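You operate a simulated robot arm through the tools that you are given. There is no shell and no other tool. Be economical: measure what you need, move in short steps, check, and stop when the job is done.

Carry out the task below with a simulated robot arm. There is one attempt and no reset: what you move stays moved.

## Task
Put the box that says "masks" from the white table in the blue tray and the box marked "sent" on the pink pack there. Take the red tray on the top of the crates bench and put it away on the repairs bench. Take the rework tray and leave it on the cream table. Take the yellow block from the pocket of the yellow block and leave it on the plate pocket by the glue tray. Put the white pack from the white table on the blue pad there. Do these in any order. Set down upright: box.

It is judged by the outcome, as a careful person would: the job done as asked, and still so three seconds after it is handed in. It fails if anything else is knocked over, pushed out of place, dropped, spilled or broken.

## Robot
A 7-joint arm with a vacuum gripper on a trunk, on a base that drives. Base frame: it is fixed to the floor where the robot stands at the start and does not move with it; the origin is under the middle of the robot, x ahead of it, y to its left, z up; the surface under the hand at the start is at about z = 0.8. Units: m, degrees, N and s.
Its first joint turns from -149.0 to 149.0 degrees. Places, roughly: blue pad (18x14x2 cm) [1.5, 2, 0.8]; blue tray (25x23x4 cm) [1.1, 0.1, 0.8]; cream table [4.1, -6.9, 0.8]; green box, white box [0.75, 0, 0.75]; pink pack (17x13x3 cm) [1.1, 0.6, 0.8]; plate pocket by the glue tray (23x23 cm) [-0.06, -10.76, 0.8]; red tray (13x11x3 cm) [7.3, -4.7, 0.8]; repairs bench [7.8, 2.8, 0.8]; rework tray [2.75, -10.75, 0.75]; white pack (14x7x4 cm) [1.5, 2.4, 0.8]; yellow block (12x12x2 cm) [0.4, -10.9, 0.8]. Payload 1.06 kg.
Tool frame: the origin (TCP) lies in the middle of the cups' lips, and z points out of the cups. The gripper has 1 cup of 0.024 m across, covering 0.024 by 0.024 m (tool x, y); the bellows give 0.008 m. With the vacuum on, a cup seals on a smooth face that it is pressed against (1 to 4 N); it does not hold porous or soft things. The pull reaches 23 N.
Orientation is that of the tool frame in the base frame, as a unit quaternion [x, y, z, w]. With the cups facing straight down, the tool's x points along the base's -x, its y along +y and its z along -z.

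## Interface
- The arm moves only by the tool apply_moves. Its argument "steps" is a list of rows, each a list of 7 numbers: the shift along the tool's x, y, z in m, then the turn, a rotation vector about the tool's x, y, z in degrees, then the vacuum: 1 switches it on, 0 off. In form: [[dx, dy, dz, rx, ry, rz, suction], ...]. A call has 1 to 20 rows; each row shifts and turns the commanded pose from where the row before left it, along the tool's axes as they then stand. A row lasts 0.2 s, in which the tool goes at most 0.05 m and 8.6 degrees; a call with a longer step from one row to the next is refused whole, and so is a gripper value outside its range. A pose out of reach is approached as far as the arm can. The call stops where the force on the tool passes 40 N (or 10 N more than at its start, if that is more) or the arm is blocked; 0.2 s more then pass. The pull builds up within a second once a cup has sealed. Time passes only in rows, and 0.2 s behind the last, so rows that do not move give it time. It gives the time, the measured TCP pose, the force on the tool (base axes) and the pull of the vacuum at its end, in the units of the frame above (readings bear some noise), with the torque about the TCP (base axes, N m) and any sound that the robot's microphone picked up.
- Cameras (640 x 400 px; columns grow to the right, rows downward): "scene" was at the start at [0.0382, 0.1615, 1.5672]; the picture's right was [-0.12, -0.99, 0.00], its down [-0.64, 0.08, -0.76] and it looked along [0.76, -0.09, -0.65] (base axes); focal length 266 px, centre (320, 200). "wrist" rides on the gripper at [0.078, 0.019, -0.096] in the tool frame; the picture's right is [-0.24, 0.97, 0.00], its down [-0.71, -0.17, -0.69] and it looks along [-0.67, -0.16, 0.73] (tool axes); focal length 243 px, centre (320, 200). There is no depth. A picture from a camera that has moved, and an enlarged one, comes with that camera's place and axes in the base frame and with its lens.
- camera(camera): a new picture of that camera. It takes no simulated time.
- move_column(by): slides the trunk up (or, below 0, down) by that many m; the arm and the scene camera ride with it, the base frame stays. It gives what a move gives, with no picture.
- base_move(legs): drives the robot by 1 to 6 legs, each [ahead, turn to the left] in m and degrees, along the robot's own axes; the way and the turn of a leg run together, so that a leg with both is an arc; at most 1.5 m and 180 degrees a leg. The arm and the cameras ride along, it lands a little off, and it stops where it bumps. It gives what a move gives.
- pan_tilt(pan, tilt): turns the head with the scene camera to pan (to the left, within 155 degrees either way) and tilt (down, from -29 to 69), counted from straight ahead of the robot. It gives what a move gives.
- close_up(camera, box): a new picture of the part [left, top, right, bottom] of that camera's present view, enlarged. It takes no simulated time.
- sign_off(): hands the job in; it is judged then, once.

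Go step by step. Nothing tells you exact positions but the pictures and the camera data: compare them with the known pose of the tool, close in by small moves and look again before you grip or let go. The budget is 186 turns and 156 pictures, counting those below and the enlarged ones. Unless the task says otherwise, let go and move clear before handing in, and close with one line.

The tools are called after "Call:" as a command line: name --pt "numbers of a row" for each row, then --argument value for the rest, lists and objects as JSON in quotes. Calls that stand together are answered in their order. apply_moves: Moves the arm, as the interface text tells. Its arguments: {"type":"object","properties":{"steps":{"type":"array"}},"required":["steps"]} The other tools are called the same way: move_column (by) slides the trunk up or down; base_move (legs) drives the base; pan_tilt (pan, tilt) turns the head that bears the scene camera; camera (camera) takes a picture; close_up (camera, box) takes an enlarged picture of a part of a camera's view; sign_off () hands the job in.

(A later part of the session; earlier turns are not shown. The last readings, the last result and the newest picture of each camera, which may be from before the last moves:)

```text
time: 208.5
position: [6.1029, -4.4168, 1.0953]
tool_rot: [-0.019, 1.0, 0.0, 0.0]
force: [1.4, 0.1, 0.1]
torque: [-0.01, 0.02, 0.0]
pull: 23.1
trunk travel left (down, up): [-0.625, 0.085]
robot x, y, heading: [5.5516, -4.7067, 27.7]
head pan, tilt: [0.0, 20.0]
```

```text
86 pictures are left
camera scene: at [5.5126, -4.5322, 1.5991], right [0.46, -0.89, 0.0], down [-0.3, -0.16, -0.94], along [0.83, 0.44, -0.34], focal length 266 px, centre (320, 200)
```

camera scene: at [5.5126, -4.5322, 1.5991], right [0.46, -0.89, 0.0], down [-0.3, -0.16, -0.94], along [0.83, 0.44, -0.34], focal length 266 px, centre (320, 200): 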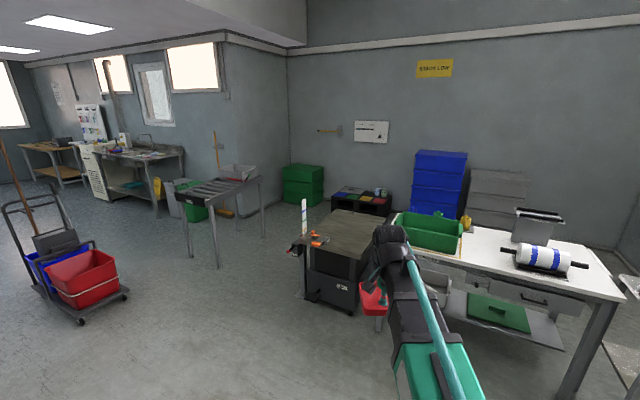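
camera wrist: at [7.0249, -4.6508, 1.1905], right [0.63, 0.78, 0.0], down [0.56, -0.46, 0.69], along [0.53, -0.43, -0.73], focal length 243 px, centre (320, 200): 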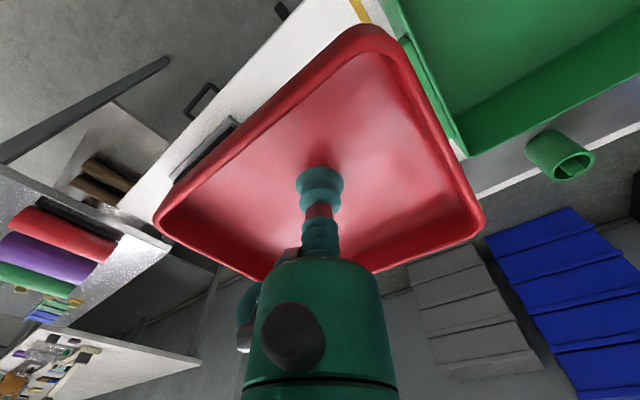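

The base was blocked while turning, so something is close behind. I'll look there.

Call:
pan_tilt --pan 150 --tilt 45

Call:
camera --camera "scene"

Call:
pan_tilt --pan -150 --tilt 45

Call:
camera --camera "scene"

```text
time: 210.8
position: [6.1029, -4.4146, 1.0956]
tool_rot: [-0.019, 1.0, 0.0, 0.0]
force: [0.7, 0.2, -0.5]
torque: [0.01, 0.02, 0.0]
pull: 22.9
trunk travel left (down, up): [-0.625, 0.085]
robot x, y, heading: [5.5499, -4.7036, 27.5]
head pan, tilt: [150.0, 45.0]
```

```text
85 pictures are left
camera scene: at [5.3488, -4.572, 1.5605], right [0.04, 1.0, 0.0], down [0.71, -0.03, -0.71], along [-0.71, 0.03, -0.71], focal length 266 px, centre (320, 200)
```

scene: 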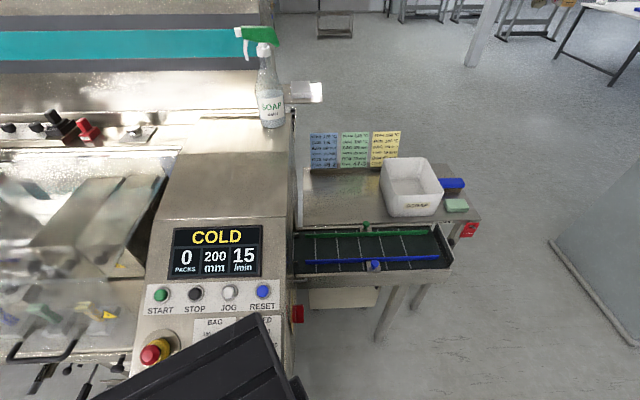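

```text
time: 214.9
position: [6.1033, -4.4154, 1.0948]
tool_rot: [-0.019, 1.0, 0.001, 0.0]
force: [0.0, -0.2, -1.0]
torque: [0.01, 0.0, -0.01]
pull: 23.1
trunk travel left (down, up): [-0.625, 0.085]
robot x, y, heading: [5.5486, -4.7079, 27.7]
head pan, tilt: [-150.0, 45.0]
```

```text
84 pictures are left
camera scene: at [5.3865, -4.6441, 1.5605], right [-0.84, 0.54, 0.0], down [0.38, 0.6, -0.71], along [-0.38, -0.6, -0.71], focal length 266 px, centre (320, 200)
```

scene: 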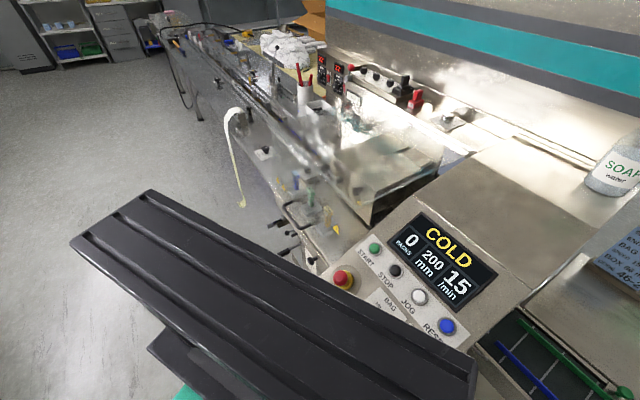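

The rear only nudged a heavy packing machine, and nothing on it fell. I'll move forward a bit, turn, then go through the gap.

Call:
base_move --legs '[[0.25, 0], [0, 66.8]]'

Call:
pan_tilt --pan 0 --tilt 20

Call:
camera --camera "scene"

```text
time: 219.6
position: [5.7216, -3.9683, 1.0945]
tool_rot: [-0.563, 0.826, 0.0, 0.0]
force: [-0.1, 0.2, -0.6]
torque: [-0.01, 0.01, 0.02]
pull: 22.9
trunk travel left (down, up): [-0.625, 0.085]
robot x, y, heading: [5.7645, -4.5938, 94.2]
head pan, tilt: [-150.0, 45.0]
```

```text
time: 222.0
position: [5.7211, -3.9675, 1.0939]
tool_rot: [-0.564, 0.826, 0.0, 0.0]
force: [0.4, 0.5, 0.4]
torque: [0.01, -0.01, -0.01]
pull: 22.9
trunk travel left (down, up): [-0.625, 0.085]
robot x, y, heading: [5.7664, -4.594, 94.3]
head pan, tilt: [0.0, 20.0]
```

```text
83 pictures are left
camera scene: at [5.5928, -4.5551, 1.5992], right [1.0, 0.07, 0.0], down [0.02, -0.34, -0.94], along [-0.07, 0.94, -0.34], focal length 266 px, centre (320, 200)
```

scene: 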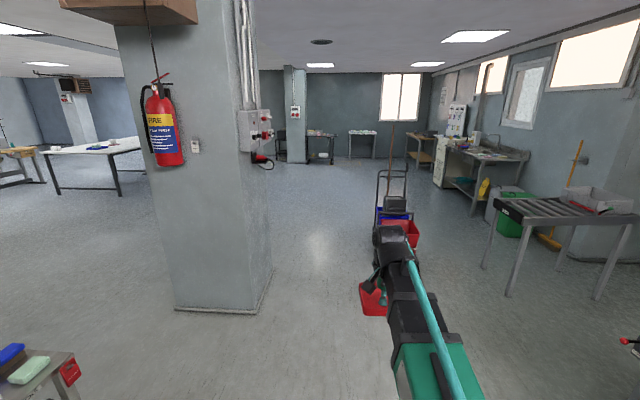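

Call:
base_move --legs '[[1.3, 0], [1.3, 0], [1.2, 0], [0, -27]]'

Call:
camera --camera "scene"

```text
time: 241.7
position: [5.8254, -0.2065, 1.0948]
tool_rot: [-0.346, 0.938, 0.0, 0.0]
force: [0.6, 0.1, -1.3]
torque: [-0.01, 0.01, 0.01]
pull: 23.1
trunk travel left (down, up): [-0.625, 0.085]
robot x, y, heading: [5.5735, -0.7775, 66.0]
head pan, tilt: [0.0, 20.0]
```

```text
82 pictures are left
camera scene: at [5.4348, -0.6633, 1.5992], right [0.91, -0.41, 0.0], down [-0.14, -0.31, -0.94], along [0.38, 0.86, -0.34], focal length 266 px, centre (320, 200)
```

scene: 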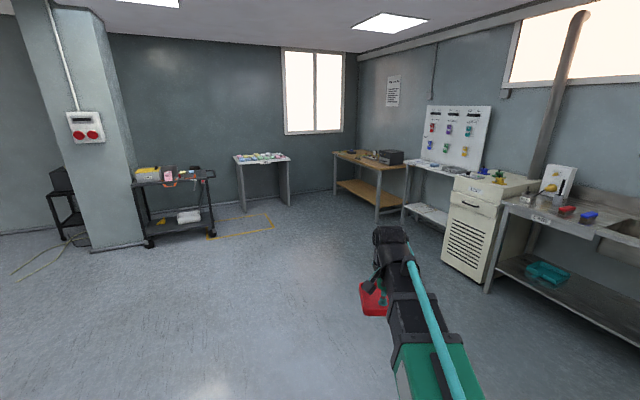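

Call:
base_move --legs '[[0, 4.6], [1.3, 0], [1.3, 0], [1.15, 0], [0, -70.6]]'

Call:
pan_tilt --pan 0 --tilt 35

Call:
camera --camera "scene"

```text
time: 263.4
position: [7.5659, 2.6901, 1.0951]
tool_rot: [0.238, 0.971, 0.0, 0.0]
force: [-0.3, -0.1, -0.9]
torque: [-0.01, 0.0, -0.02]
pull: 22.9
trunk travel left (down, up): [-0.625, 0.085]
robot x, y, heading: [6.9357, 2.7133, -2.1]
head pan, tilt: [0.0, 20.0]
```

```text
time: 264.2
position: [7.5665, 2.6916, 1.0937]
tool_rot: [0.239, 0.971, 0.001, 0.0]
force: [0.4, 0.0, -1.3]
torque: [0.01, 0.0, 0.02]
pull: 22.9
trunk travel left (down, up): [-0.625, 0.085]
robot x, y, heading: [6.9397, 2.7162, -2.3]
head pan, tilt: [0.0, 35.0]
```

```text
81 pictures are left
camera scene: at [6.9888, 2.8833, 1.5754], right [-0.04, -1.0, 0.0], down [-0.57, 0.02, -0.82], along [0.82, -0.03, -0.57], focal length 266 px, centre (320, 200)
```

scene: 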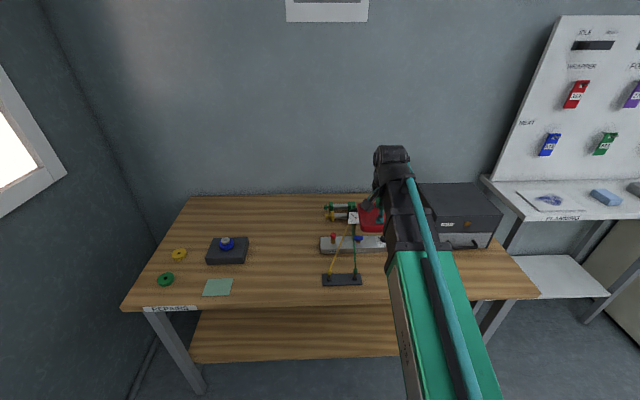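

The REPAIRS bench has a free area around (7.79, 3.005), between the grey block and the test leads. I'll carry the tray over it.

Call:
apply_moves --pt "-0.0058 0.0423 0 0 0 0 1" --pt "-0.0058 0.0423 0 0 0 0 1" --pt "-0.0058 0.0423 0 0 0 0 1" --pt "-0.0058 0.0423 0 0 0 0 1" --pt "-0.0058 0.0423 0 0 0 0 1" --pt "-0.0058 0.0423 0 0 0 0 1" --pt "-0.0058 0.0423 0 0 0 0 1" --pt "-0.0058 0.0423 0 0 0 0 1" --pt "-0.0058 0.0423 0 0 0 0 1" --pt "0 0 0.05 0 0 0 1" --pt "0 0 0.05 0 0 0 1" --pt "0 0 0.04 0 0 0 1"

Call:
camera --camera "scene"

Call:
camera --camera "wrist"

```text
time: 266.8
position: [7.789, 3.0088, 0.9535]
tool_rot: [0.239, 0.971, 0.0, 0.0]
force: [0.0, 0.5, -1.5]
torque: [0.01, 0.0, 0.01]
pull: 23.1
trunk travel left (down, up): [-0.625, 0.085]
robot x, y, heading: [6.939, 2.7146, -2.2]
head pan, tilt: [0.0, 35.0]
```

```text
80 pictures are left
camera scene: at [6.989, 2.8836, 1.5754], right [-0.04, -1.0, 0.0], down [-0.57, 0.02, -0.82], along [0.82, -0.03, -0.57], focal length 266 px, centre (320, 200)
```

scene: 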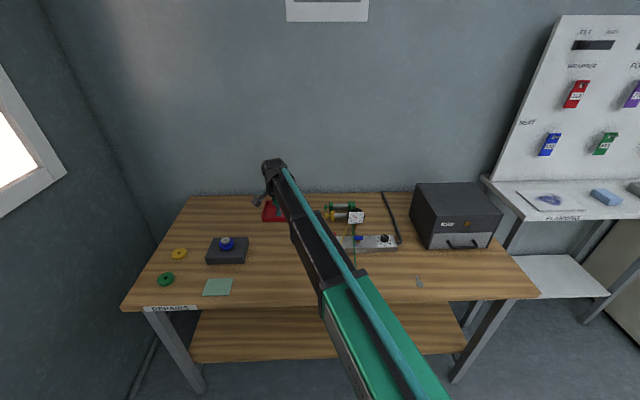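

```text
79 pictures are left
camera wrist: at [7.7292, 3.0614, 1.0497], right [0.66, 0.75, 0.0], down [0.55, -0.48, 0.69], along [0.52, -0.45, -0.73], focal length 243 px, centre (320, 200)
```

wrist: 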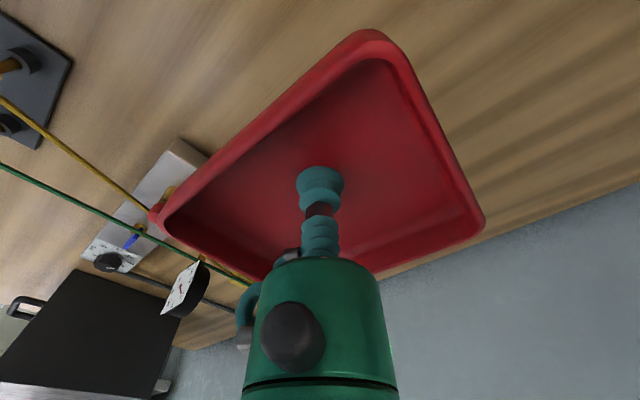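

Clear on all sides. Lowering.

Call:
apply_moves --pt "0 0 0.05 0 0 0 1" --pt "0 0 0.05 0 0 0 1" --pt "0 0 0.035 0 0 0 1" --pt "0 0 0 0 0 0 1"

Call:
camera --camera "wrist"

Call:
close_up --camera "scene" --box '[200, 150, 400, 280]'

```text
time: 267.8
position: [7.787, 3.0051, 0.8197]
tool_rot: [0.239, 0.971, 0.0, 0.0]
force: [-0.6, -0.8, -0.3]
torque: [-0.01, 0.01, 0.02]
pull: 22.8
trunk travel left (down, up): [-0.625, 0.085]
robot x, y, heading: [6.9407, 2.7125, -1.9]
head pan, tilt: [0.0, 35.0]
```

```text
78 pictures are left
camera wrist: at [7.7271, 3.0579, 0.915], right [0.66, 0.75, 0.0], down [0.55, -0.48, 0.69], along [0.52, -0.45, -0.73], focal length 243 px, centre (320, 200)
```

wrist: 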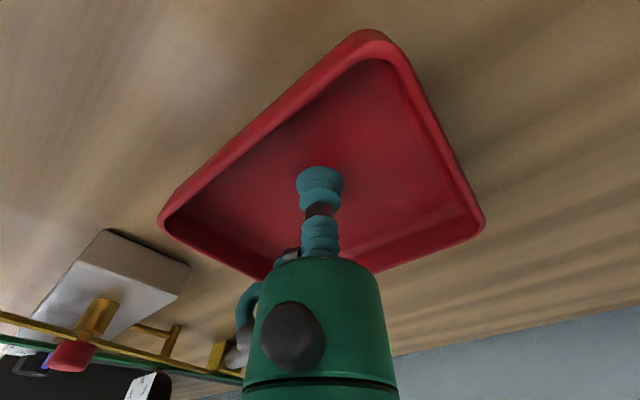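

```text
3.08 times, centred on (300, 215) of scene
camera zoom: at [6.9889, 2.8834, 1.5753], right [-0.04, -1.0, 0.0], down [-0.57, 0.02, -0.82], along [0.82, -0.03, -0.57], focal length 820 px, centre (382, 154)
```

zoom: 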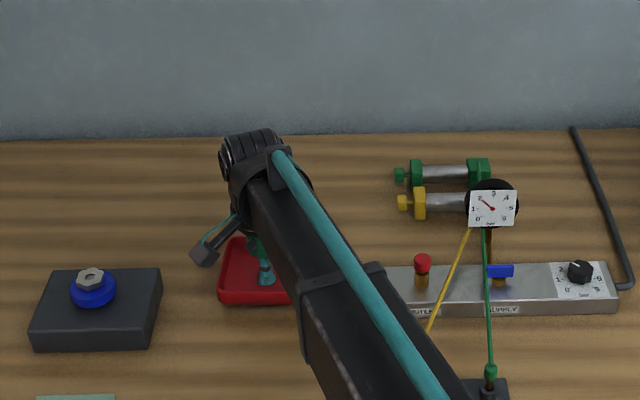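

Call:
apply_moves --pt "0 0 0.03 0 0 0 1" --pt "0 0 0.01 0 0 0 1" --pt "0 0 0.005 0 0 0 1" --pt "0 0 0 0 0 0 1"

Call:
close_up --camera "wrist" --box '[100, 0, 540, 300]'

```text
time: 268.3
position: [7.7857, 3.0048, 0.7959]
tool_rot: [0.239, 0.971, 0.003, 0.004]
force: [-5.1, -2.3, 23.6]
torque: [0.02, 0.01, -0.05]
pull: 22.9
trunk travel left (down, up): [-0.625, 0.085]
robot x, y, heading: [6.9361, 2.7116, -2.2]
head pan, tilt: [0.0, 35.0]
stopped in row 2: the force on the tool passed its limit at 48 N (the readings are from after the stop); the commanded pose is now the measured one
```

```text
1.33 times, centred on (320, 150) of wrist
camera zoom: at [7.7259, 3.0575, 0.8913], right [0.66, 0.75, 0.01], down [0.54, -0.48, 0.69], along [0.52, -0.45, -0.72], focal length 324 px, centre (320, 267)
```

zoom: 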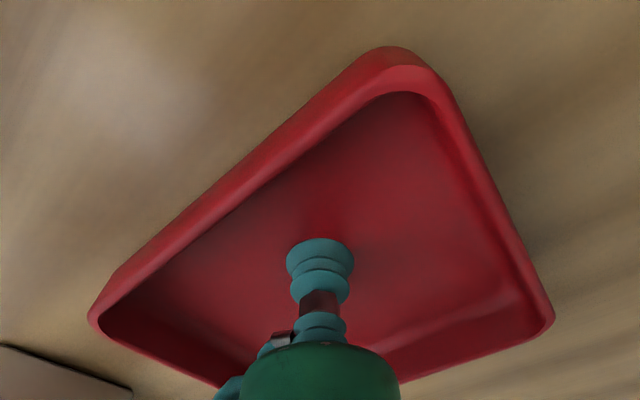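

The tray has touched the bench (top ≈0.79). Easing up and releasing.

Call:
apply_moves --pt "0 0 -0.002 0 0 0 1" --pt "0 0 0 0 0 0 0" --pt "0 0 0 0 0 0 0" --pt "0 0 0 0 0 0 0" --pt "0 0 0 0 0 0 0" --pt "0 0 -0.005 0 0 0 0" --pt "0 0 -0.02 0 0 0 0" --pt "0 0 -0.05 0 0 0 0" --pt "0 0 -0.05 0 0 0 0" --pt "0 0 -0.05 0 0 0 0" --pt "0 0 -0.05 0 0 0 0" --pt "0 0 -0.05 0 0 0 0"

Call:
camera --camera "wrist"

Call:
camera --camera "scene"

```text
time: 270.9
position: [7.7871, 3.0049, 1.0695]
tool_rot: [0.239, 0.971, 0.001, 0.003]
force: [0.9, -0.4, -0.6]
torque: [-0.03, -0.05, -0.01]
pull: 0.0
trunk travel left (down, up): [-0.625, 0.085]
robot x, y, heading: [6.9414, 2.7147, -2.0]
head pan, tilt: [0.0, 35.0]
```

```text
75 pictures are left
camera wrist: at [7.7269, 3.0585, 1.1651], right [0.66, 0.75, 0.01], down [0.54, -0.48, 0.69], along [0.52, -0.45, -0.73], focal length 243 px, centre (320, 200)
```

wrist: 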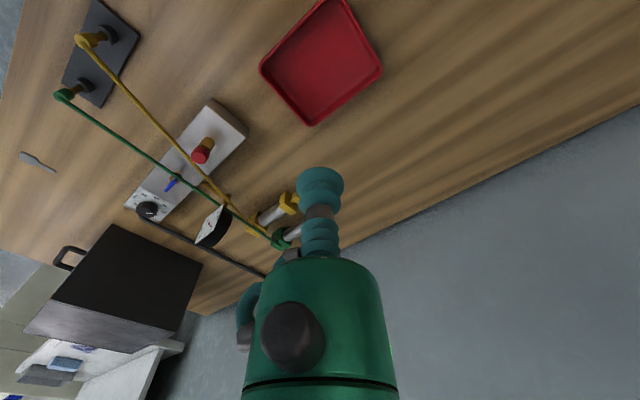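

```text
74 pictures are left
camera scene: at [6.9886, 2.8833, 1.5753], right [-0.04, -1.0, 0.0], down [-0.57, 0.02, -0.82], along [0.82, -0.03, -0.57], focal length 266 px, centre (320, 200)
```

scene: 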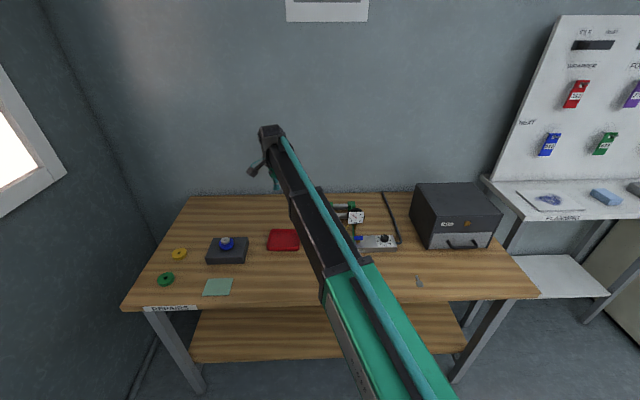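

The red tray rests on the repairs bench. Next is the rework tray: I'll retract the arm and drive back through the gap heading south.

Call:
apply_moves --pt "0 0 -0.05 0 0 0 0" --pt "0.0069 -0.0412 0 0 0 0 0" --pt "0.0069 -0.0412 0 0 0 0 0" --pt "0.0069 -0.0412 0 0 0 0 0" --pt "0.0069 -0.0412 0 0 0 0 0" --pt "0.0069 -0.0412 0 0 0 0 0" --pt "0.0069 -0.0412 0 0 0 0 0" --pt "0.0069 -0.0412 0 0 0 0 0" --pt "0.0069 -0.0412 0 0 0 0 0" --pt "0.0069 -0.0412 0 0 0 0 0"

Call:
base_move --legs '[[-1.0, 0], [0, -93.6], [1.3, 0], [1.3, 0], [1.3, 0]]'

Call:
pan_tilt --pan 0 --tilt 20

Call:
camera --camera "scene"

```text
time: 273.1
position: [7.5585, 2.7023, 1.1167]
tool_rot: [0.239, 0.971, 0.002, 0.003]
force: [0.7, 0.0, -0.2]
torque: [0.02, 0.01, 0.0]
pull: 0.0
trunk travel left (down, up): [-0.625, 0.085]
robot x, y, heading: [6.9378, 2.7137, -1.9]
head pan, tilt: [0.0, 35.0]
```

```text
time: 300.5
position: [5.6745, -1.7539, 1.1162]
tool_rot: [0.861, 0.509, -0.002, 0.003]
force: [0.2, -0.4, -0.4]
torque: [-0.01, -0.01, -0.05]
pull: 0.0
trunk travel left (down, up): [-0.625, 0.085]
robot x, y, heading: [5.698, -1.1368, -93.0]
head pan, tilt: [0.0, 35.0]
```

```text
time: 301.2
position: [5.6759, -1.7549, 1.1155]
tool_rot: [0.861, 0.509, -0.002, 0.003]
force: [0.7, 0.3, -0.2]
torque: [0.01, -0.02, 0.0]
pull: 0.0
trunk travel left (down, up): [-0.625, 0.085]
robot x, y, heading: [5.6974, -1.1368, -93.3]
head pan, tilt: [0.0, 20.0]
```

```text
73 pictures are left
camera scene: at [5.8647, -1.1925, 1.5991], right [-1.0, 0.06, 0.0], down [0.02, 0.34, -0.94], along [-0.05, -0.94, -0.34], focal length 266 px, centre (320, 200)
```

scene: 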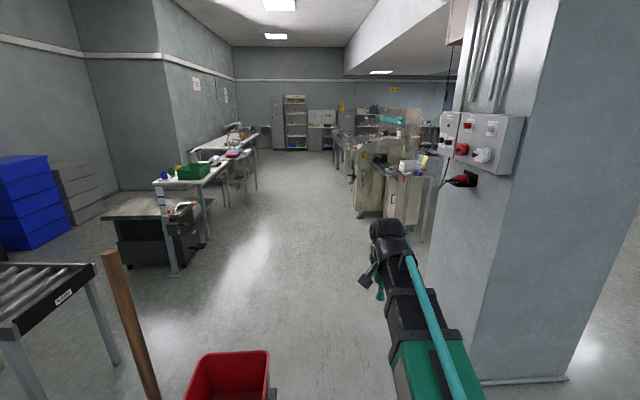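

The cart is a bit close on the left, so I'll steer slightly right through the gap and then south down the aisle.

Call:
base_move --legs '[[0, -8], [0.65, 0], [0, 11], [1.5, 0], [0, 12], [1.4, 0]]'

Call:
pan_tilt --pan -20 --tilt 18

Call:
camera --camera "scene"

```text
time: 320.5
position: [5.9286, -5.2303, 1.116]
tool_rot: [0.79, 0.612, -0.001, 0.004]
force: [0.4, 0.1, -0.5]
torque: [0.01, -0.01, 0.02]
pull: 0.1
trunk travel left (down, up): [-0.625, 0.085]
robot x, y, heading: [5.8, -4.624, -78.9]
head pan, tilt: [0.0, 20.0]
```

```text
time: 321.3
position: [5.9288, -5.2291, 1.1178]
tool_rot: [0.79, 0.613, -0.001, 0.003]
force: [0.5, -0.5, -0.7]
torque: [-0.02, 0.01, 0.0]
pull: 0.1
trunk travel left (down, up): [-0.625, 0.085]
robot x, y, heading: [5.7978, -4.6258, -78.9]
head pan, tilt: [-20.0, 18.0]
```

```text
72 pictures are left
camera scene: at [5.941, -4.6385, 1.6024], right [-0.99, 0.16, 0.0], down [0.05, 0.31, -0.95], along [-0.15, -0.94, -0.31], focal length 266 px, centre (320, 200)
```

scene: 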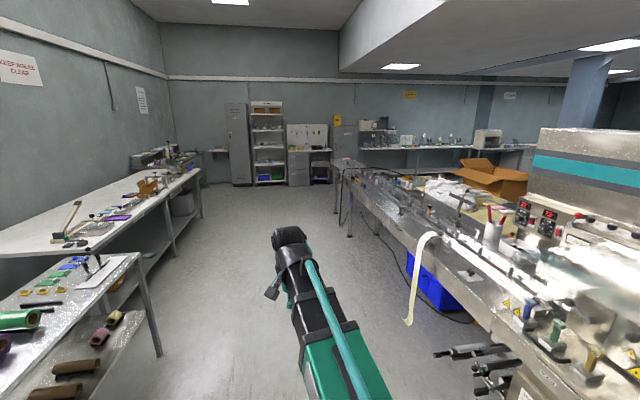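

Call:
base_move --legs '[[0, -9], [1.3, 0], [1.3, 0], [1.0, 0]]'

Call:
pan_tilt --pan -60 --tilt 18

Call:
camera --camera "scene"

```text
time: 339.6
position: [5.9097, -8.8784, 1.1168]
tool_rot: [0.843, 0.538, -0.002, 0.003]
force: [-0.4, -0.4, 0.6]
torque: [0.03, 0.01, -0.02]
pull: 0.2
trunk travel left (down, up): [-0.625, 0.085]
robot x, y, heading: [5.8904, -8.2625, -89.2]
head pan, tilt: [-20.0, 18.0]
```

```text
time: 340.6
position: [5.9102, -8.8792, 1.1164]
tool_rot: [0.842, 0.539, -0.002, 0.002]
force: [-0.2, -0.4, -0.6]
torque: [-0.01, 0.01, 0.0]
pull: 0.1
trunk travel left (down, up): [-0.625, 0.085]
robot x, y, heading: [5.8896, -8.2579, -89.5]
head pan, tilt: [-60.0, 18.0]
```

```text
71 pictures are left
camera scene: at [5.98, -8.2592, 1.6025], right [-0.51, 0.86, 0.0], down [0.27, 0.16, -0.95], along [-0.82, -0.49, -0.31], focal length 266 px, centre (320, 200)
```

scene: 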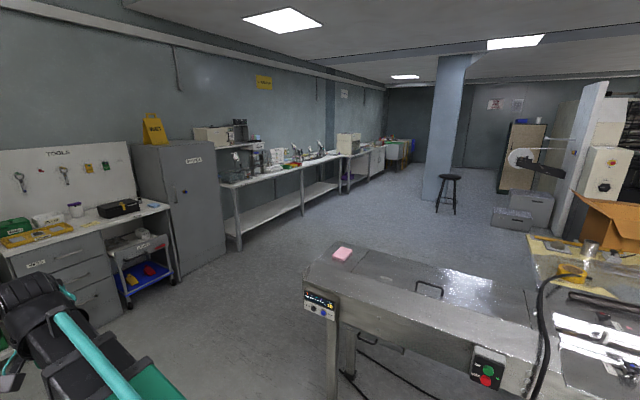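

I see the wall bench, the machine's end, and the corridor between. I'll drive around the machine's end to stand before the rework tray.

Call:
base_move --legs '[[0.9, 0], [0, -62], [1.25, 0], [0, -28.5], [1.0, 0]]'

Call:
pan_tilt --pan 40 --tilt 25

Call:
camera --camera "scene"

```text
time: 360.2
position: [3.1882, -9.771, 1.117]
tool_rot: [0.976, -0.217, -0.003, 0.001]
force: [0.0, 0.2, 0.2]
torque: [-0.01, -0.02, 0.01]
pull: 0.0
trunk travel left (down, up): [-0.625, 0.085]
robot x, y, heading: [3.8046, -9.7556, -179.8]
head pan, tilt: [-60.0, 18.0]
```

```text
time: 362.0
position: [3.1883, -9.7705, 1.1162]
tool_rot: [0.976, -0.217, -0.003, 0.002]
force: [-0.7, 0.1, 0.4]
torque: [0.01, 0.01, -0.02]
pull: 0.0
trunk travel left (down, up): [-0.625, 0.085]
robot x, y, heading: [3.8051, -9.7555, -179.6]
head pan, tilt: [40.0, 25.0]
```

```text
70 pictures are left
camera scene: at [3.7812, -9.9838, 1.5911], right [-0.65, 0.76, 0.0], down [0.32, 0.27, -0.91], along [-0.69, -0.59, -0.42], focal length 266 px, centre (320, 200)
```

scene: 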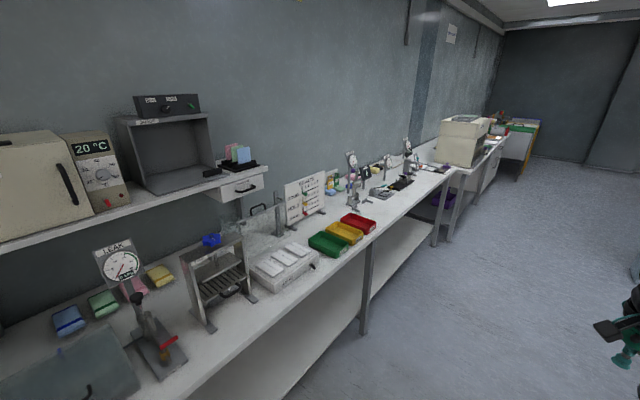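

Call:
close_up --camera "scene" --box '[240, 160, 400, 290]'

```text
3.08 times, centred on (320, 225) of scene
camera zoom: at [3.7812, -9.9838, 1.5911], right [-0.65, 0.76, 0.0], down [0.32, 0.27, -0.91], along [-0.69, -0.59, -0.42], focal length 820 px, centre (320, 123)
```

zoom: 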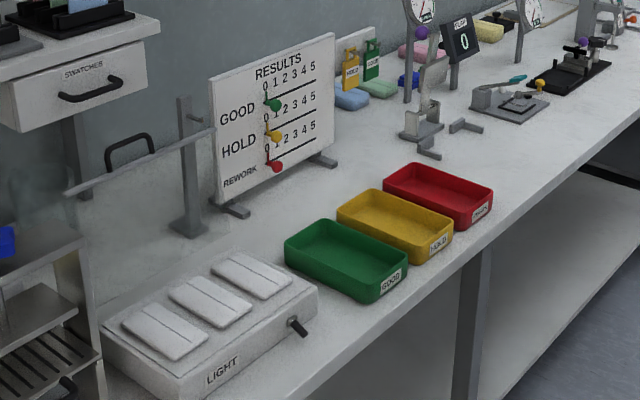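

Call:
close_up --camera "scene" --box '[330, 205, 366, 230]'

Call:
close_up --camera "scene" --box '[350, 215, 370, 230]'

```text
16.00 times, centred on (348, 218) of scene
camera zoom: at [3.7812, -9.9838, 1.5911], right [-0.65, 0.76, 0.0], down [0.32, 0.27, -0.91], along [-0.69, -0.59, -0.42], focal length 4263 px, centre (-128, -80)
```

zoom: 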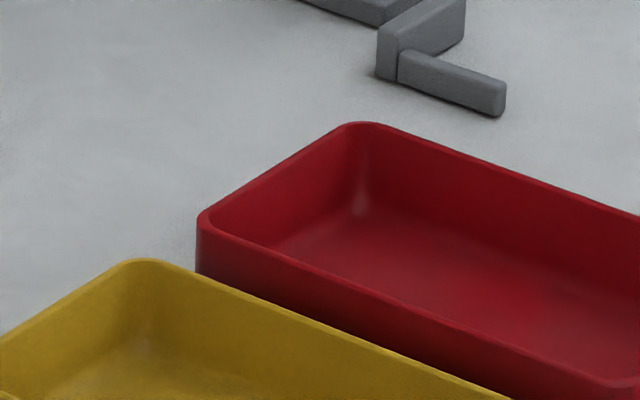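

```text
16.00 times, centred on (360, 222) of scene
camera zoom: at [3.7812, -9.9838, 1.5911], right [-0.65, 0.76, 0.0], down [0.32, 0.27, -0.91], along [-0.69, -0.59, -0.42], focal length 4263 px, centre (-320, -160)
```

zoom: 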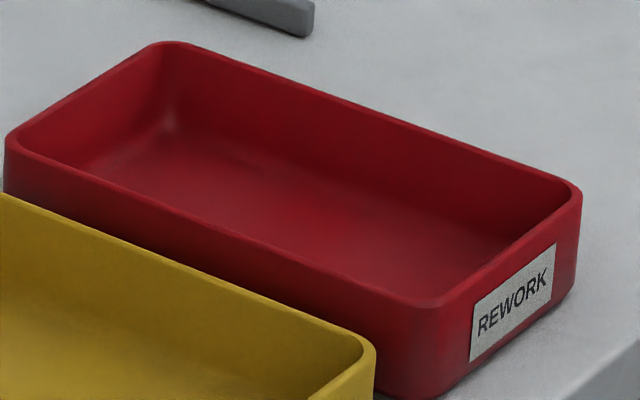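

The red tray reads REWORK, at about (2.54, −10.73). I'll drive to stand before it.

Call:
base_move --legs '[[1.25, 0], [0, 89.6], [0.15, 0]]'

Call:
pan_tilt --pan 0 --tilt 38

Call:
camera --camera "scene"

Call:
camera --camera "wrist"

```text
time: 373.1
position: [2.5948, -10.5229, 1.1162]
tool_rot: [0.841, 0.541, 0.0, 0.001]
force: [1.0, 0.8, -0.4]
torque: [-0.01, 0.01, 0.02]
pull: 0.0
trunk travel left (down, up): [-0.625, 0.085]
robot x, y, heading: [2.5727, -9.9056, -89.2]
head pan, tilt: [40.0, 25.0]
```

```text
time: 374.1
position: [2.5949, -10.5211, 1.1151]
tool_rot: [0.841, 0.541, -0.002, 0.003]
force: [0.5, 0.1, 0.0]
torque: [0.03, 0.0, -0.02]
pull: 0.1
trunk travel left (down, up): [-0.625, 0.085]
robot x, y, heading: [2.5722, -9.9017, -89.1]
head pan, tilt: [0.0, 38.0]
```

```text
66 pictures are left
camera scene: at [2.7421, -9.9397, 1.5708], right [-1.0, -0.02, 0.0], down [-0.01, 0.62, -0.79], along [0.01, -0.79, -0.62], focal length 266 px, centre (320, 200)
```

scene: 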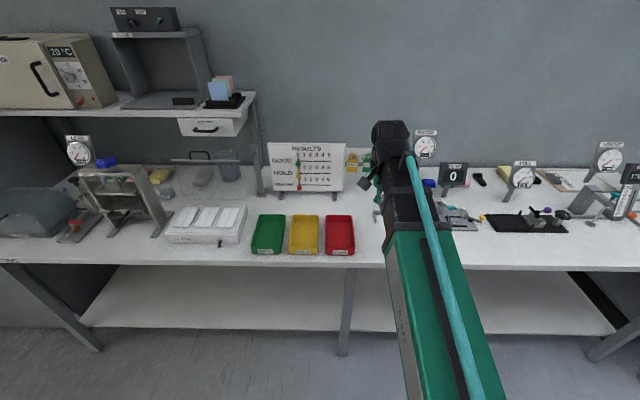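

```text
65 pictures are left
camera wrist: at [2.6454, -10.4572, 1.212], right [0.79, -0.62, 0.0], down [-0.45, -0.57, 0.69], along [-0.42, -0.54, -0.73], focal length 243 px, centre (320, 200)
```

wrist: 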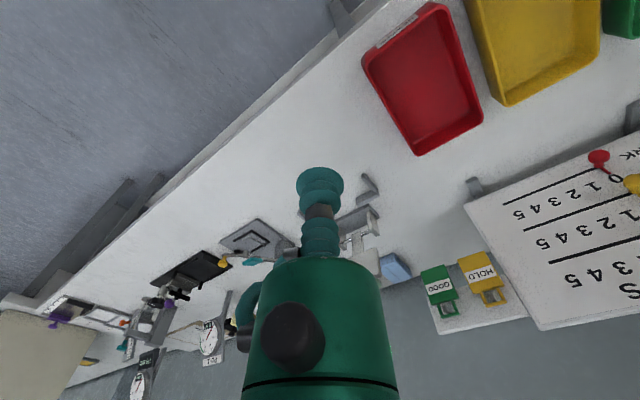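

The two views agree only if the bench top is near z≈0.87, putting the rework tray at about (2.682, −10.628). I'll move above it and check again.

Call:
apply_moves --pt "-0.0202 0.041 0 0 0 0 0" --pt "-0.0202 0.041 0 0 0 0 0" --pt "-0.0202 0.041 0 0 0 0 0" --pt "0 0 0.045 0 0 0 0" --pt "0 0 0.045 0 0 0 0" --pt "0 0 0 0 0 0 0"

Call:
camera --camera "wrist"

Call:
close_up --camera "scene" --box '[240, 110, 440, 270]'

```text
time: 375.5
position: [2.6802, -10.6278, 1.0295]
tool_rot: [0.841, 0.541, -0.002, 0.003]
force: [0.2, -0.2, 0.0]
torque: [0.03, -0.01, 0.01]
pull: 0.0
trunk travel left (down, up): [-0.625, 0.085]
robot x, y, heading: [2.5752, -9.9031, -88.9]
head pan, tilt: [0.0, 38.0]
```

```text
64 pictures are left
camera wrist: at [2.7309, -10.5642, 1.124], right [0.79, -0.62, 0.0], down [-0.45, -0.57, 0.69], along [-0.42, -0.54, -0.73], focal length 243 px, centre (320, 200)
```

wrist: 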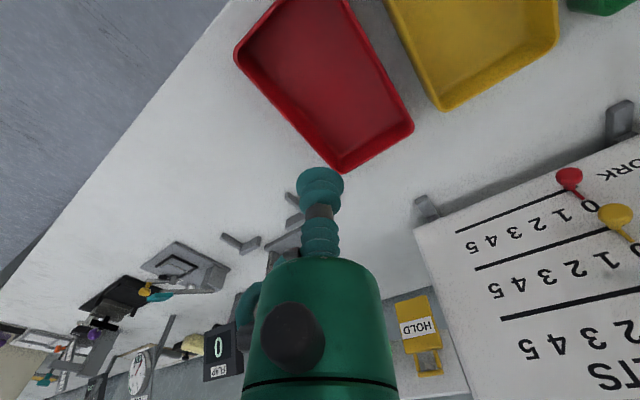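

```text
2.50 times, centred on (340, 190) of scene
camera zoom: at [2.7421, -9.9398, 1.5708], right [-1.0, -0.02, 0.0], down [-0.01, 0.62, -0.79], along [0.01, -0.79, -0.62], focal length 666 px, centre (270, 225)
```

zoom: 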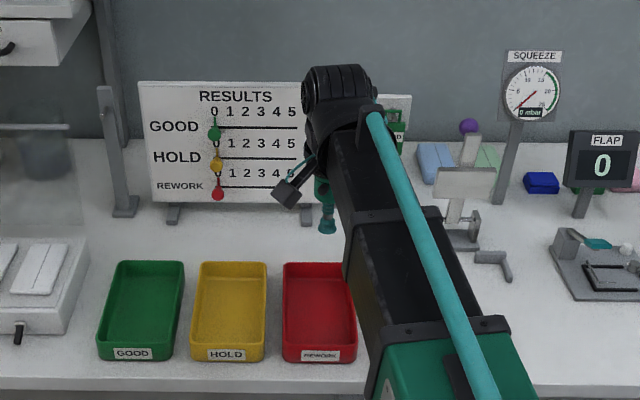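

Call:
apply_moves --pt "0 0 0.045 0 0 0 1" --pt "0 0 0.045 0 0 0 1" --pt "0 0 0.02 0 0 0 1" --pt "0 0 0 0 0 0 1"

Call:
camera --camera "wrist"

```text
time: 376.5
position: [2.6827, -10.6281, 0.9172]
tool_rot: [0.841, 0.541, -0.002, 0.003]
force: [0.1, -0.8, 0.4]
torque: [-0.04, -0.06, 0.02]
pull: 0.0
trunk travel left (down, up): [-0.625, 0.085]
robot x, y, heading: [2.5707, -9.9007, -89.0]
head pan, tilt: [0.0, 38.0]
```

```text
62 pictures are left
camera wrist: at [2.7334, -10.5637, 1.0128], right [0.79, -0.62, 0.01], down [-0.45, -0.57, 0.69], along [-0.42, -0.54, -0.73], focal length 243 px, centre (320, 200)
```

wrist: 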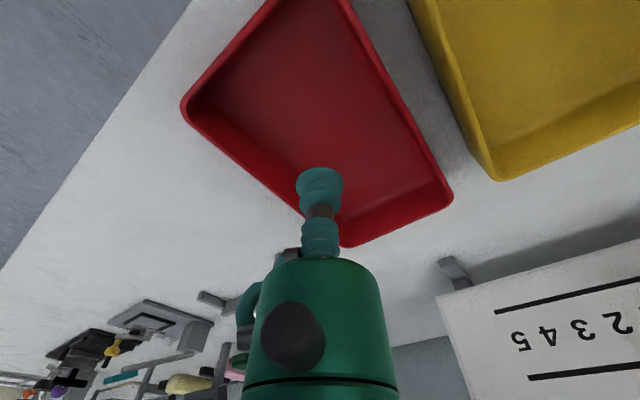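

Call:
apply_moves --pt "-0.002 0.01 0.02 0 0 0 1" --pt "0 0 0.01 0 0 0 1" --pt "0 0 0.004 0 0 0 1" --pt "0 0 0 0 0 0 1"

Call:
close_up --camera "wrist" --box '[140, 20, 500, 260]'

```text
time: 377.5
position: [2.6906, -10.634, 0.8833]
tool_rot: [0.841, 0.541, -0.001, 0.002]
force: [-0.1, 0.6, -0.5]
torque: [-0.06, 0.02, -0.01]
pull: 0.1
trunk travel left (down, up): [-0.625, 0.085]
robot x, y, heading: [2.5733, -9.9023, -88.9]
head pan, tilt: [0.0, 38.0]
```

```text
1.67 times, centred on (320, 140) of wrist
camera zoom: at [2.7413, -10.5703, 0.9792], right [0.79, -0.62, 0.0], down [-0.45, -0.57, 0.69], along [-0.42, -0.54, -0.73], focal length 404 px, centre (320, 300)
```

zoom: 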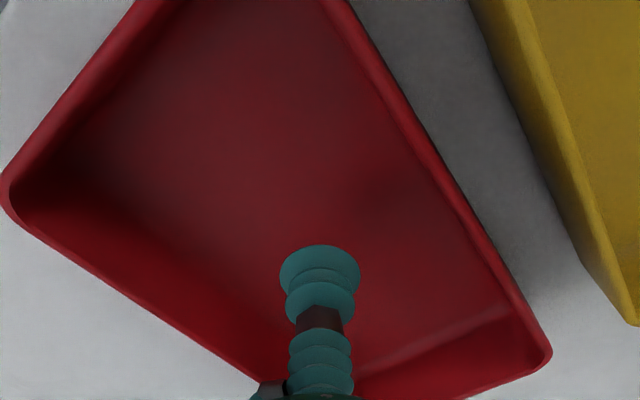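

Call:
apply_moves --pt "0.012 -0.006 0.006 0 0 0 1" --pt "0 0 0.006 0 0 0 1" --pt "0 0 0.004 0 0 0 1" --pt "0 0 0 0 0 0 1"

Call:
close_up --camera "wrist" --box '[140, 20, 500, 260]'

```text
time: 378.5
position: [2.6908, -10.62, 0.8662]
tool_rot: [0.841, 0.541, 0.0, 0.003]
force: [0.2, 0.0, 0.3]
torque: [0.02, 0.01, -0.01]
pull: 0.0
trunk travel left (down, up): [-0.625, 0.085]
robot x, y, heading: [2.5766, -9.9035, -89.2]
head pan, tilt: [0.0, 38.0]
```

```text
1.67 times, centred on (320, 140) of wrist
camera zoom: at [2.7405, -10.5566, 0.9625], right [0.79, -0.62, 0.01], down [-0.45, -0.57, 0.69], along [-0.42, -0.54, -0.73], focal length 404 px, centre (320, 300)
```

zoom: 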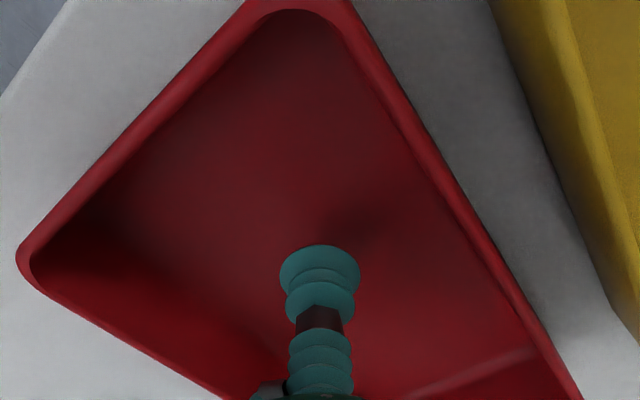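

Call:
apply_moves --pt "0 0 0.003 0 0 0 1" --pt "0 0 0.003 0 0 0 1" --pt "0 0 0.002 0 0 0 1" --pt "0 0 0 0 0 0 1"

```text
time: 379.5
position: [2.689, -10.621, 0.8588]
tool_rot: [0.841, 0.541, -0.001, 0.004]
force: [-0.4, 0.6, 0.6]
torque: [-0.02, -0.03, 0.01]
pull: 0.1
trunk travel left (down, up): [-0.625, 0.085]
robot x, y, heading: [2.5745, -9.9078, -88.9]
head pan, tilt: [0.0, 38.0]
```

Call:
apply_moves --pt "0 0 0.003 0 0 0 1" --pt "0 0 0.002 0 0 0 1" --pt "0 0 0.002 0 0 0 1" --pt "0 0 0 0 0 0 1"

```text
time: 380.5
position: [2.6909, -10.6211, 0.8528]
tool_rot: [0.841, 0.541, -0.001, 0.003]
force: [-0.1, 0.1, 0.1]
torque: [0.01, 0.02, -0.01]
pull: 0.1
trunk travel left (down, up): [-0.625, 0.085]
robot x, y, heading: [2.5713, -9.9029, -89.2]
head pan, tilt: [0.0, 38.0]
```

Call:
apply_moves --pt "0 0 0.003 0 0 0 1" --pt "0 0 0.002 0 0 0 1" --pt "0 0 0.002 0 0 0 1" --pt "0 0 0 0 0 0 1"

Call:
close_up --camera "wrist" --box '[140, 20, 500, 260]'

```text
time: 381.5
position: [2.6902, -10.6203, 0.8458]
tool_rot: [0.841, 0.541, -0.002, 0.003]
force: [0.0, -0.2, 1.3]
torque: [0.05, 0.06, 0.01]
pull: 22.9
trunk travel left (down, up): [-0.625, 0.085]
robot x, y, heading: [2.5768, -9.8996, -89.2]
head pan, tilt: [0.0, 38.0]
```

```text
1.67 times, centred on (320, 140) of wrist
camera zoom: at [2.7403, -10.5571, 0.9409], right [0.79, -0.62, 0.01], down [-0.45, -0.57, 0.69], along [-0.42, -0.54, -0.73], focal length 404 px, centre (320, 300)
```

zoom: 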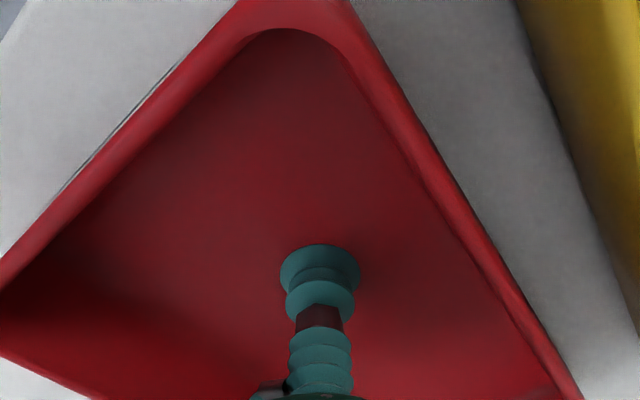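

Sealed. I'll lift straight up, retract, back off and turn to look for the cream table.

Call:
apply_moves --pt "0 0 -0.01 0 0 0 1" --pt "0 0 -0.03 0 0 0 1" --pt "0 0 -0.05 0 0 0 1" --pt "0 0 -0.05 0 0 0 1" --pt "0 0 -0.05 0 0 0 1" --pt "0 0 -0.05 0 0 0 1" --pt "0 0 -0.05 0 0 0 1" --pt "0.0 -0.04 0 0 0 0 1" --pt "0.02 -0.04 0 0 0 0 1" --pt "0.03 -0.01 0 0 0 0 1" --pt "0 0 0 0 0 0 1"

Call:
base_move --legs '[[-0.45, 0], [0, 160]]'

Call:
pan_tilt --pan 0 --tilt 20

Call:
camera --camera "scene"

```text
time: 383.9
position: [2.6293, -10.5373, 1.1349]
tool_rot: [0.841, 0.542, 0.0, 0.002]
force: [-0.6, 0.8, -1.2]
torque: [0.04, 0.03, -0.01]
pull: 23.3
trunk travel left (down, up): [-0.625, 0.085]
robot x, y, heading: [2.5723, -9.9038, -89.2]
head pan, tilt: [0.0, 38.0]
```

```text
time: 393.2
position: [2.7504, -8.8354, 1.1341]
tool_rot: [-0.37, 0.929, 0.003, 0.002]
force: [-0.8, 0.2, -1.9]
torque: [-0.01, 0.02, -0.02]
pull: 22.5
trunk travel left (down, up): [-0.625, 0.085]
robot x, y, heading: [2.5603, -9.4438, 69.0]
head pan, tilt: [0.0, 38.0]
```

```text
time: 394.0
position: [2.7509, -8.8359, 1.134]
tool_rot: [-0.369, 0.929, 0.003, 0.002]
force: [0.1, -0.2, -0.8]
torque: [-0.03, 0.02, 0.02]
pull: 22.3
trunk travel left (down, up): [-0.625, 0.085]
robot x, y, heading: [2.5674, -9.4475, 68.9]
head pan, tilt: [0.0, 20.0]
```

```text
58 pictures are left
camera scene: at [2.4226, -9.3378, 1.5991], right [0.93, -0.36, 0.0], down [-0.12, -0.32, -0.94], along [0.34, 0.88, -0.34], focal length 266 px, centre (320, 200)
```

scene: 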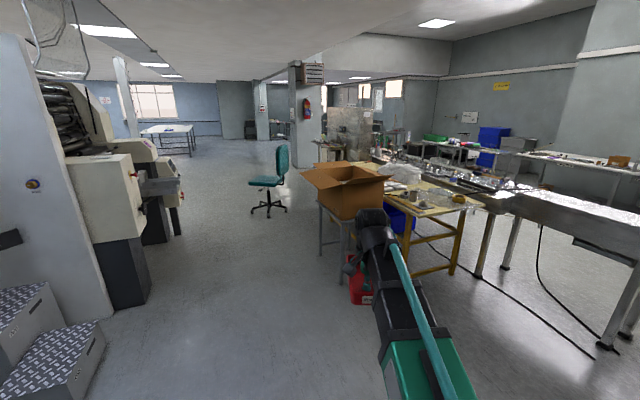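

Call:
close_up --camera "scene" --box '[300, 140, 500, 270]'

```text
3.08 times, centred on (400, 205) of scene
camera zoom: at [2.4226, -9.3378, 1.5991], right [0.93, -0.36, 0.0], down [-0.12, -0.32, -0.94], along [0.34, 0.88, -0.34], focal length 820 px, centre (74, 185)
```

zoom: 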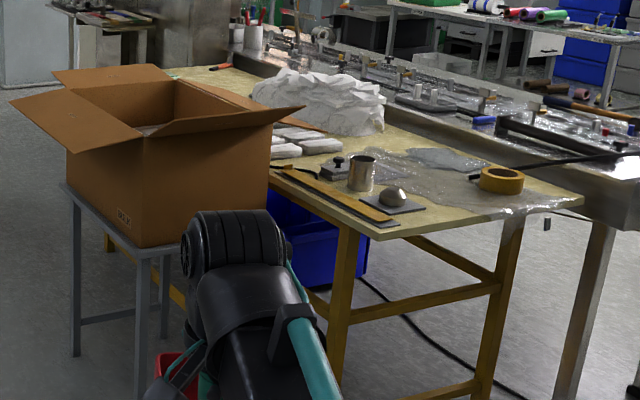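

The cream-topped table with yellow legs (x≈3.9–4.6, y≈−7.8 to −6) is cluttered. I'll drive north along its west side to find a free spot.

Call:
base_move --legs '[[0, 21], [1.5, 0], [1.5, 0]]'

Call:
pan_tilt --pan -85 --tilt 25

Call:
camera --camera "scene"

```text
time: 409.6
position: [2.442, -5.798, 1.1328]
tool_rot: [-0.547, 0.837, 0.003, 0.001]
force: [-0.9, -0.4, -1.1]
torque: [-0.01, 0.04, -0.01]
pull: 22.9
trunk travel left (down, up): [-0.625, 0.085]
robot x, y, heading: [2.5054, -6.4302, 92.0]
head pan, tilt: [0.0, 20.0]
```

```text
time: 411.2
position: [2.4413, -5.7974, 1.135]
tool_rot: [-0.547, 0.837, 0.003, 0.001]
force: [0.2, 0.3, -1.9]
torque: [-0.02, 0.02, 0.04]
pull: 22.9
trunk travel left (down, up): [-0.625, 0.085]
robot x, y, heading: [2.5061, -6.4309, 91.8]
head pan, tilt: [-85.0, 25.0]
```

```text
56 pictures are left
camera scene: at [2.4292, -6.4697, 1.5911], right [0.12, -0.99, 0.0], down [-0.42, -0.05, -0.91], along [0.9, 0.11, -0.42], focal length 266 px, centre (320, 200)
```

scene: 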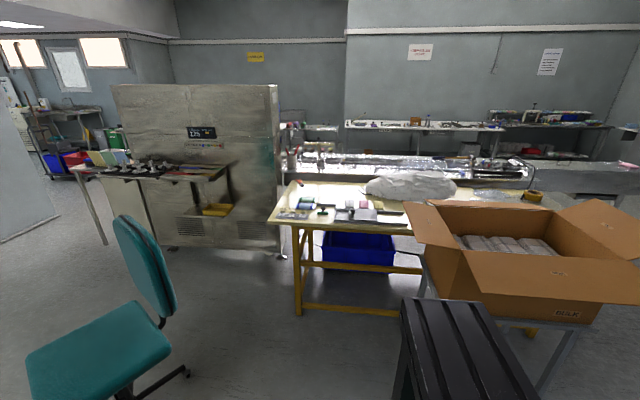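

Call:
close_up --camera "scene" --box '[255, 160, 455, 260]'

```text
3.20 times, centred on (355, 210) of scene
camera zoom: at [2.4292, -6.4697, 1.5911], right [0.12, -0.99, 0.0], down [-0.42, -0.05, -0.91], along [0.9, 0.11, -0.42], focal length 853 px, centre (208, 168)
```

zoom: 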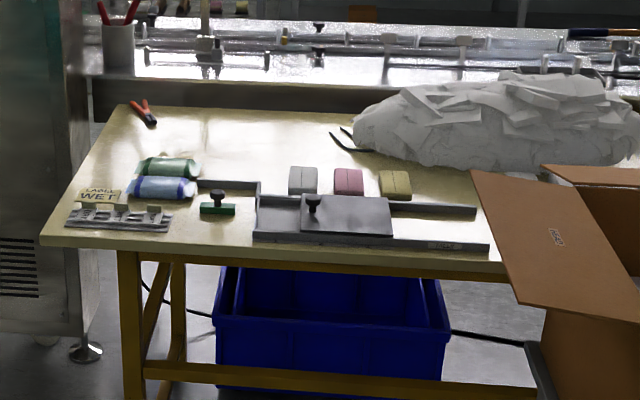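

There is a free area on the cream table around (4.33, −6.34). I'll enter the lane between the carton and the chair, facing +x.

Call:
base_move --legs '[[0.2, 0], [0, -91.8], [0.5, 0]]'

Call:
pan_tilt --pan 0 --tilt 35

Call:
camera --camera "scene"

```text
time: 419.3
position: [3.6392, -6.2167, 1.1338]
tool_rot: [0.232, 0.973, 0.001, 0.002]
force: [-0.4, 0.3, -1.4]
torque: [0.0, 0.04, 0.0]
pull: 22.5
trunk travel left (down, up): [-0.625, 0.085]
robot x, y, heading: [2.9991, -6.2449, -1.3]
head pan, tilt: [-85.0, 25.0]
```

```text
time: 420.9
position: [3.638, -6.2165, 1.1345]
tool_rot: [0.232, 0.973, 0.001, 0.003]
force: [-0.8, -0.6, -0.9]
torque: [-0.02, 0.04, -0.03]
pull: 23.1
trunk travel left (down, up): [-0.625, 0.085]
robot x, y, heading: [2.9966, -6.2471, -1.4]
head pan, tilt: [0.0, 35.0]
```

```text
54 pictures are left
camera scene: at [3.0476, -6.076, 1.5753], right [-0.03, -1.0, 0.0], down [-0.57, 0.02, -0.82], along [0.82, -0.02, -0.57], focal length 266 px, centre (320, 200)
```

scene: 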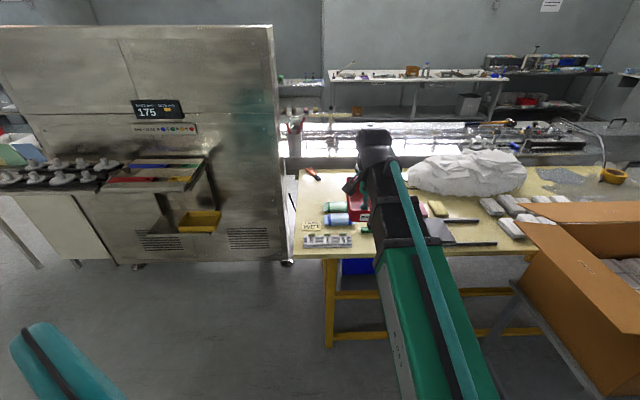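

Call:
base_move --legs '[[0.4, 1.3]]'

Call:
camera --camera "scene"

Call:
camera --camera "wrist"

```text
time: 423.4
position: [4.0386, -6.2139, 1.1352]
tool_rot: [0.226, 0.974, 0.001, 0.002]
force: [-0.3, 0.2, -0.2]
torque: [0.04, 0.04, -0.03]
pull: 22.9
trunk travel left (down, up): [-0.625, 0.085]
robot x, y, heading: [3.4034, -6.2547, -0.6]
head pan, tilt: [0.0, 35.0]
```

```text
53 pictures are left
camera scene: at [3.4468, -6.0826, 1.5753], right [-0.01, -1.0, 0.0], down [-0.57, 0.01, -0.82], along [0.82, -0.01, -0.57], focal length 266 px, centre (320, 200)
```

scene: 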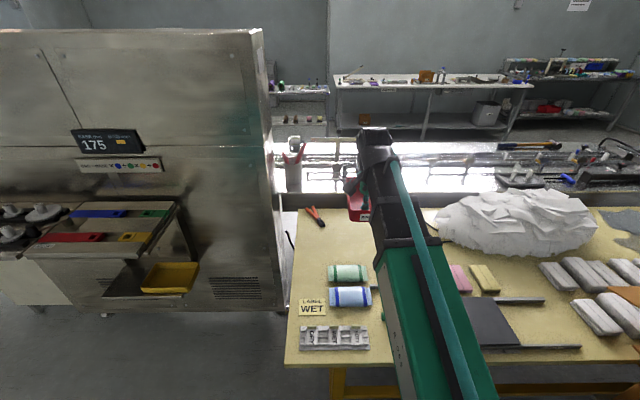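

```text
52 pictures are left
camera wrist: at [3.9777, -6.1633, 1.2296], right [0.64, 0.77, 0.0], down [0.56, -0.47, 0.69], along [0.53, -0.44, -0.73], focal length 243 px, centre (320, 200)
```

wrist: 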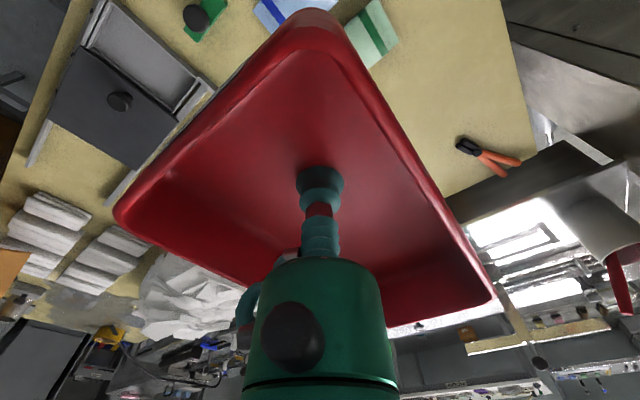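

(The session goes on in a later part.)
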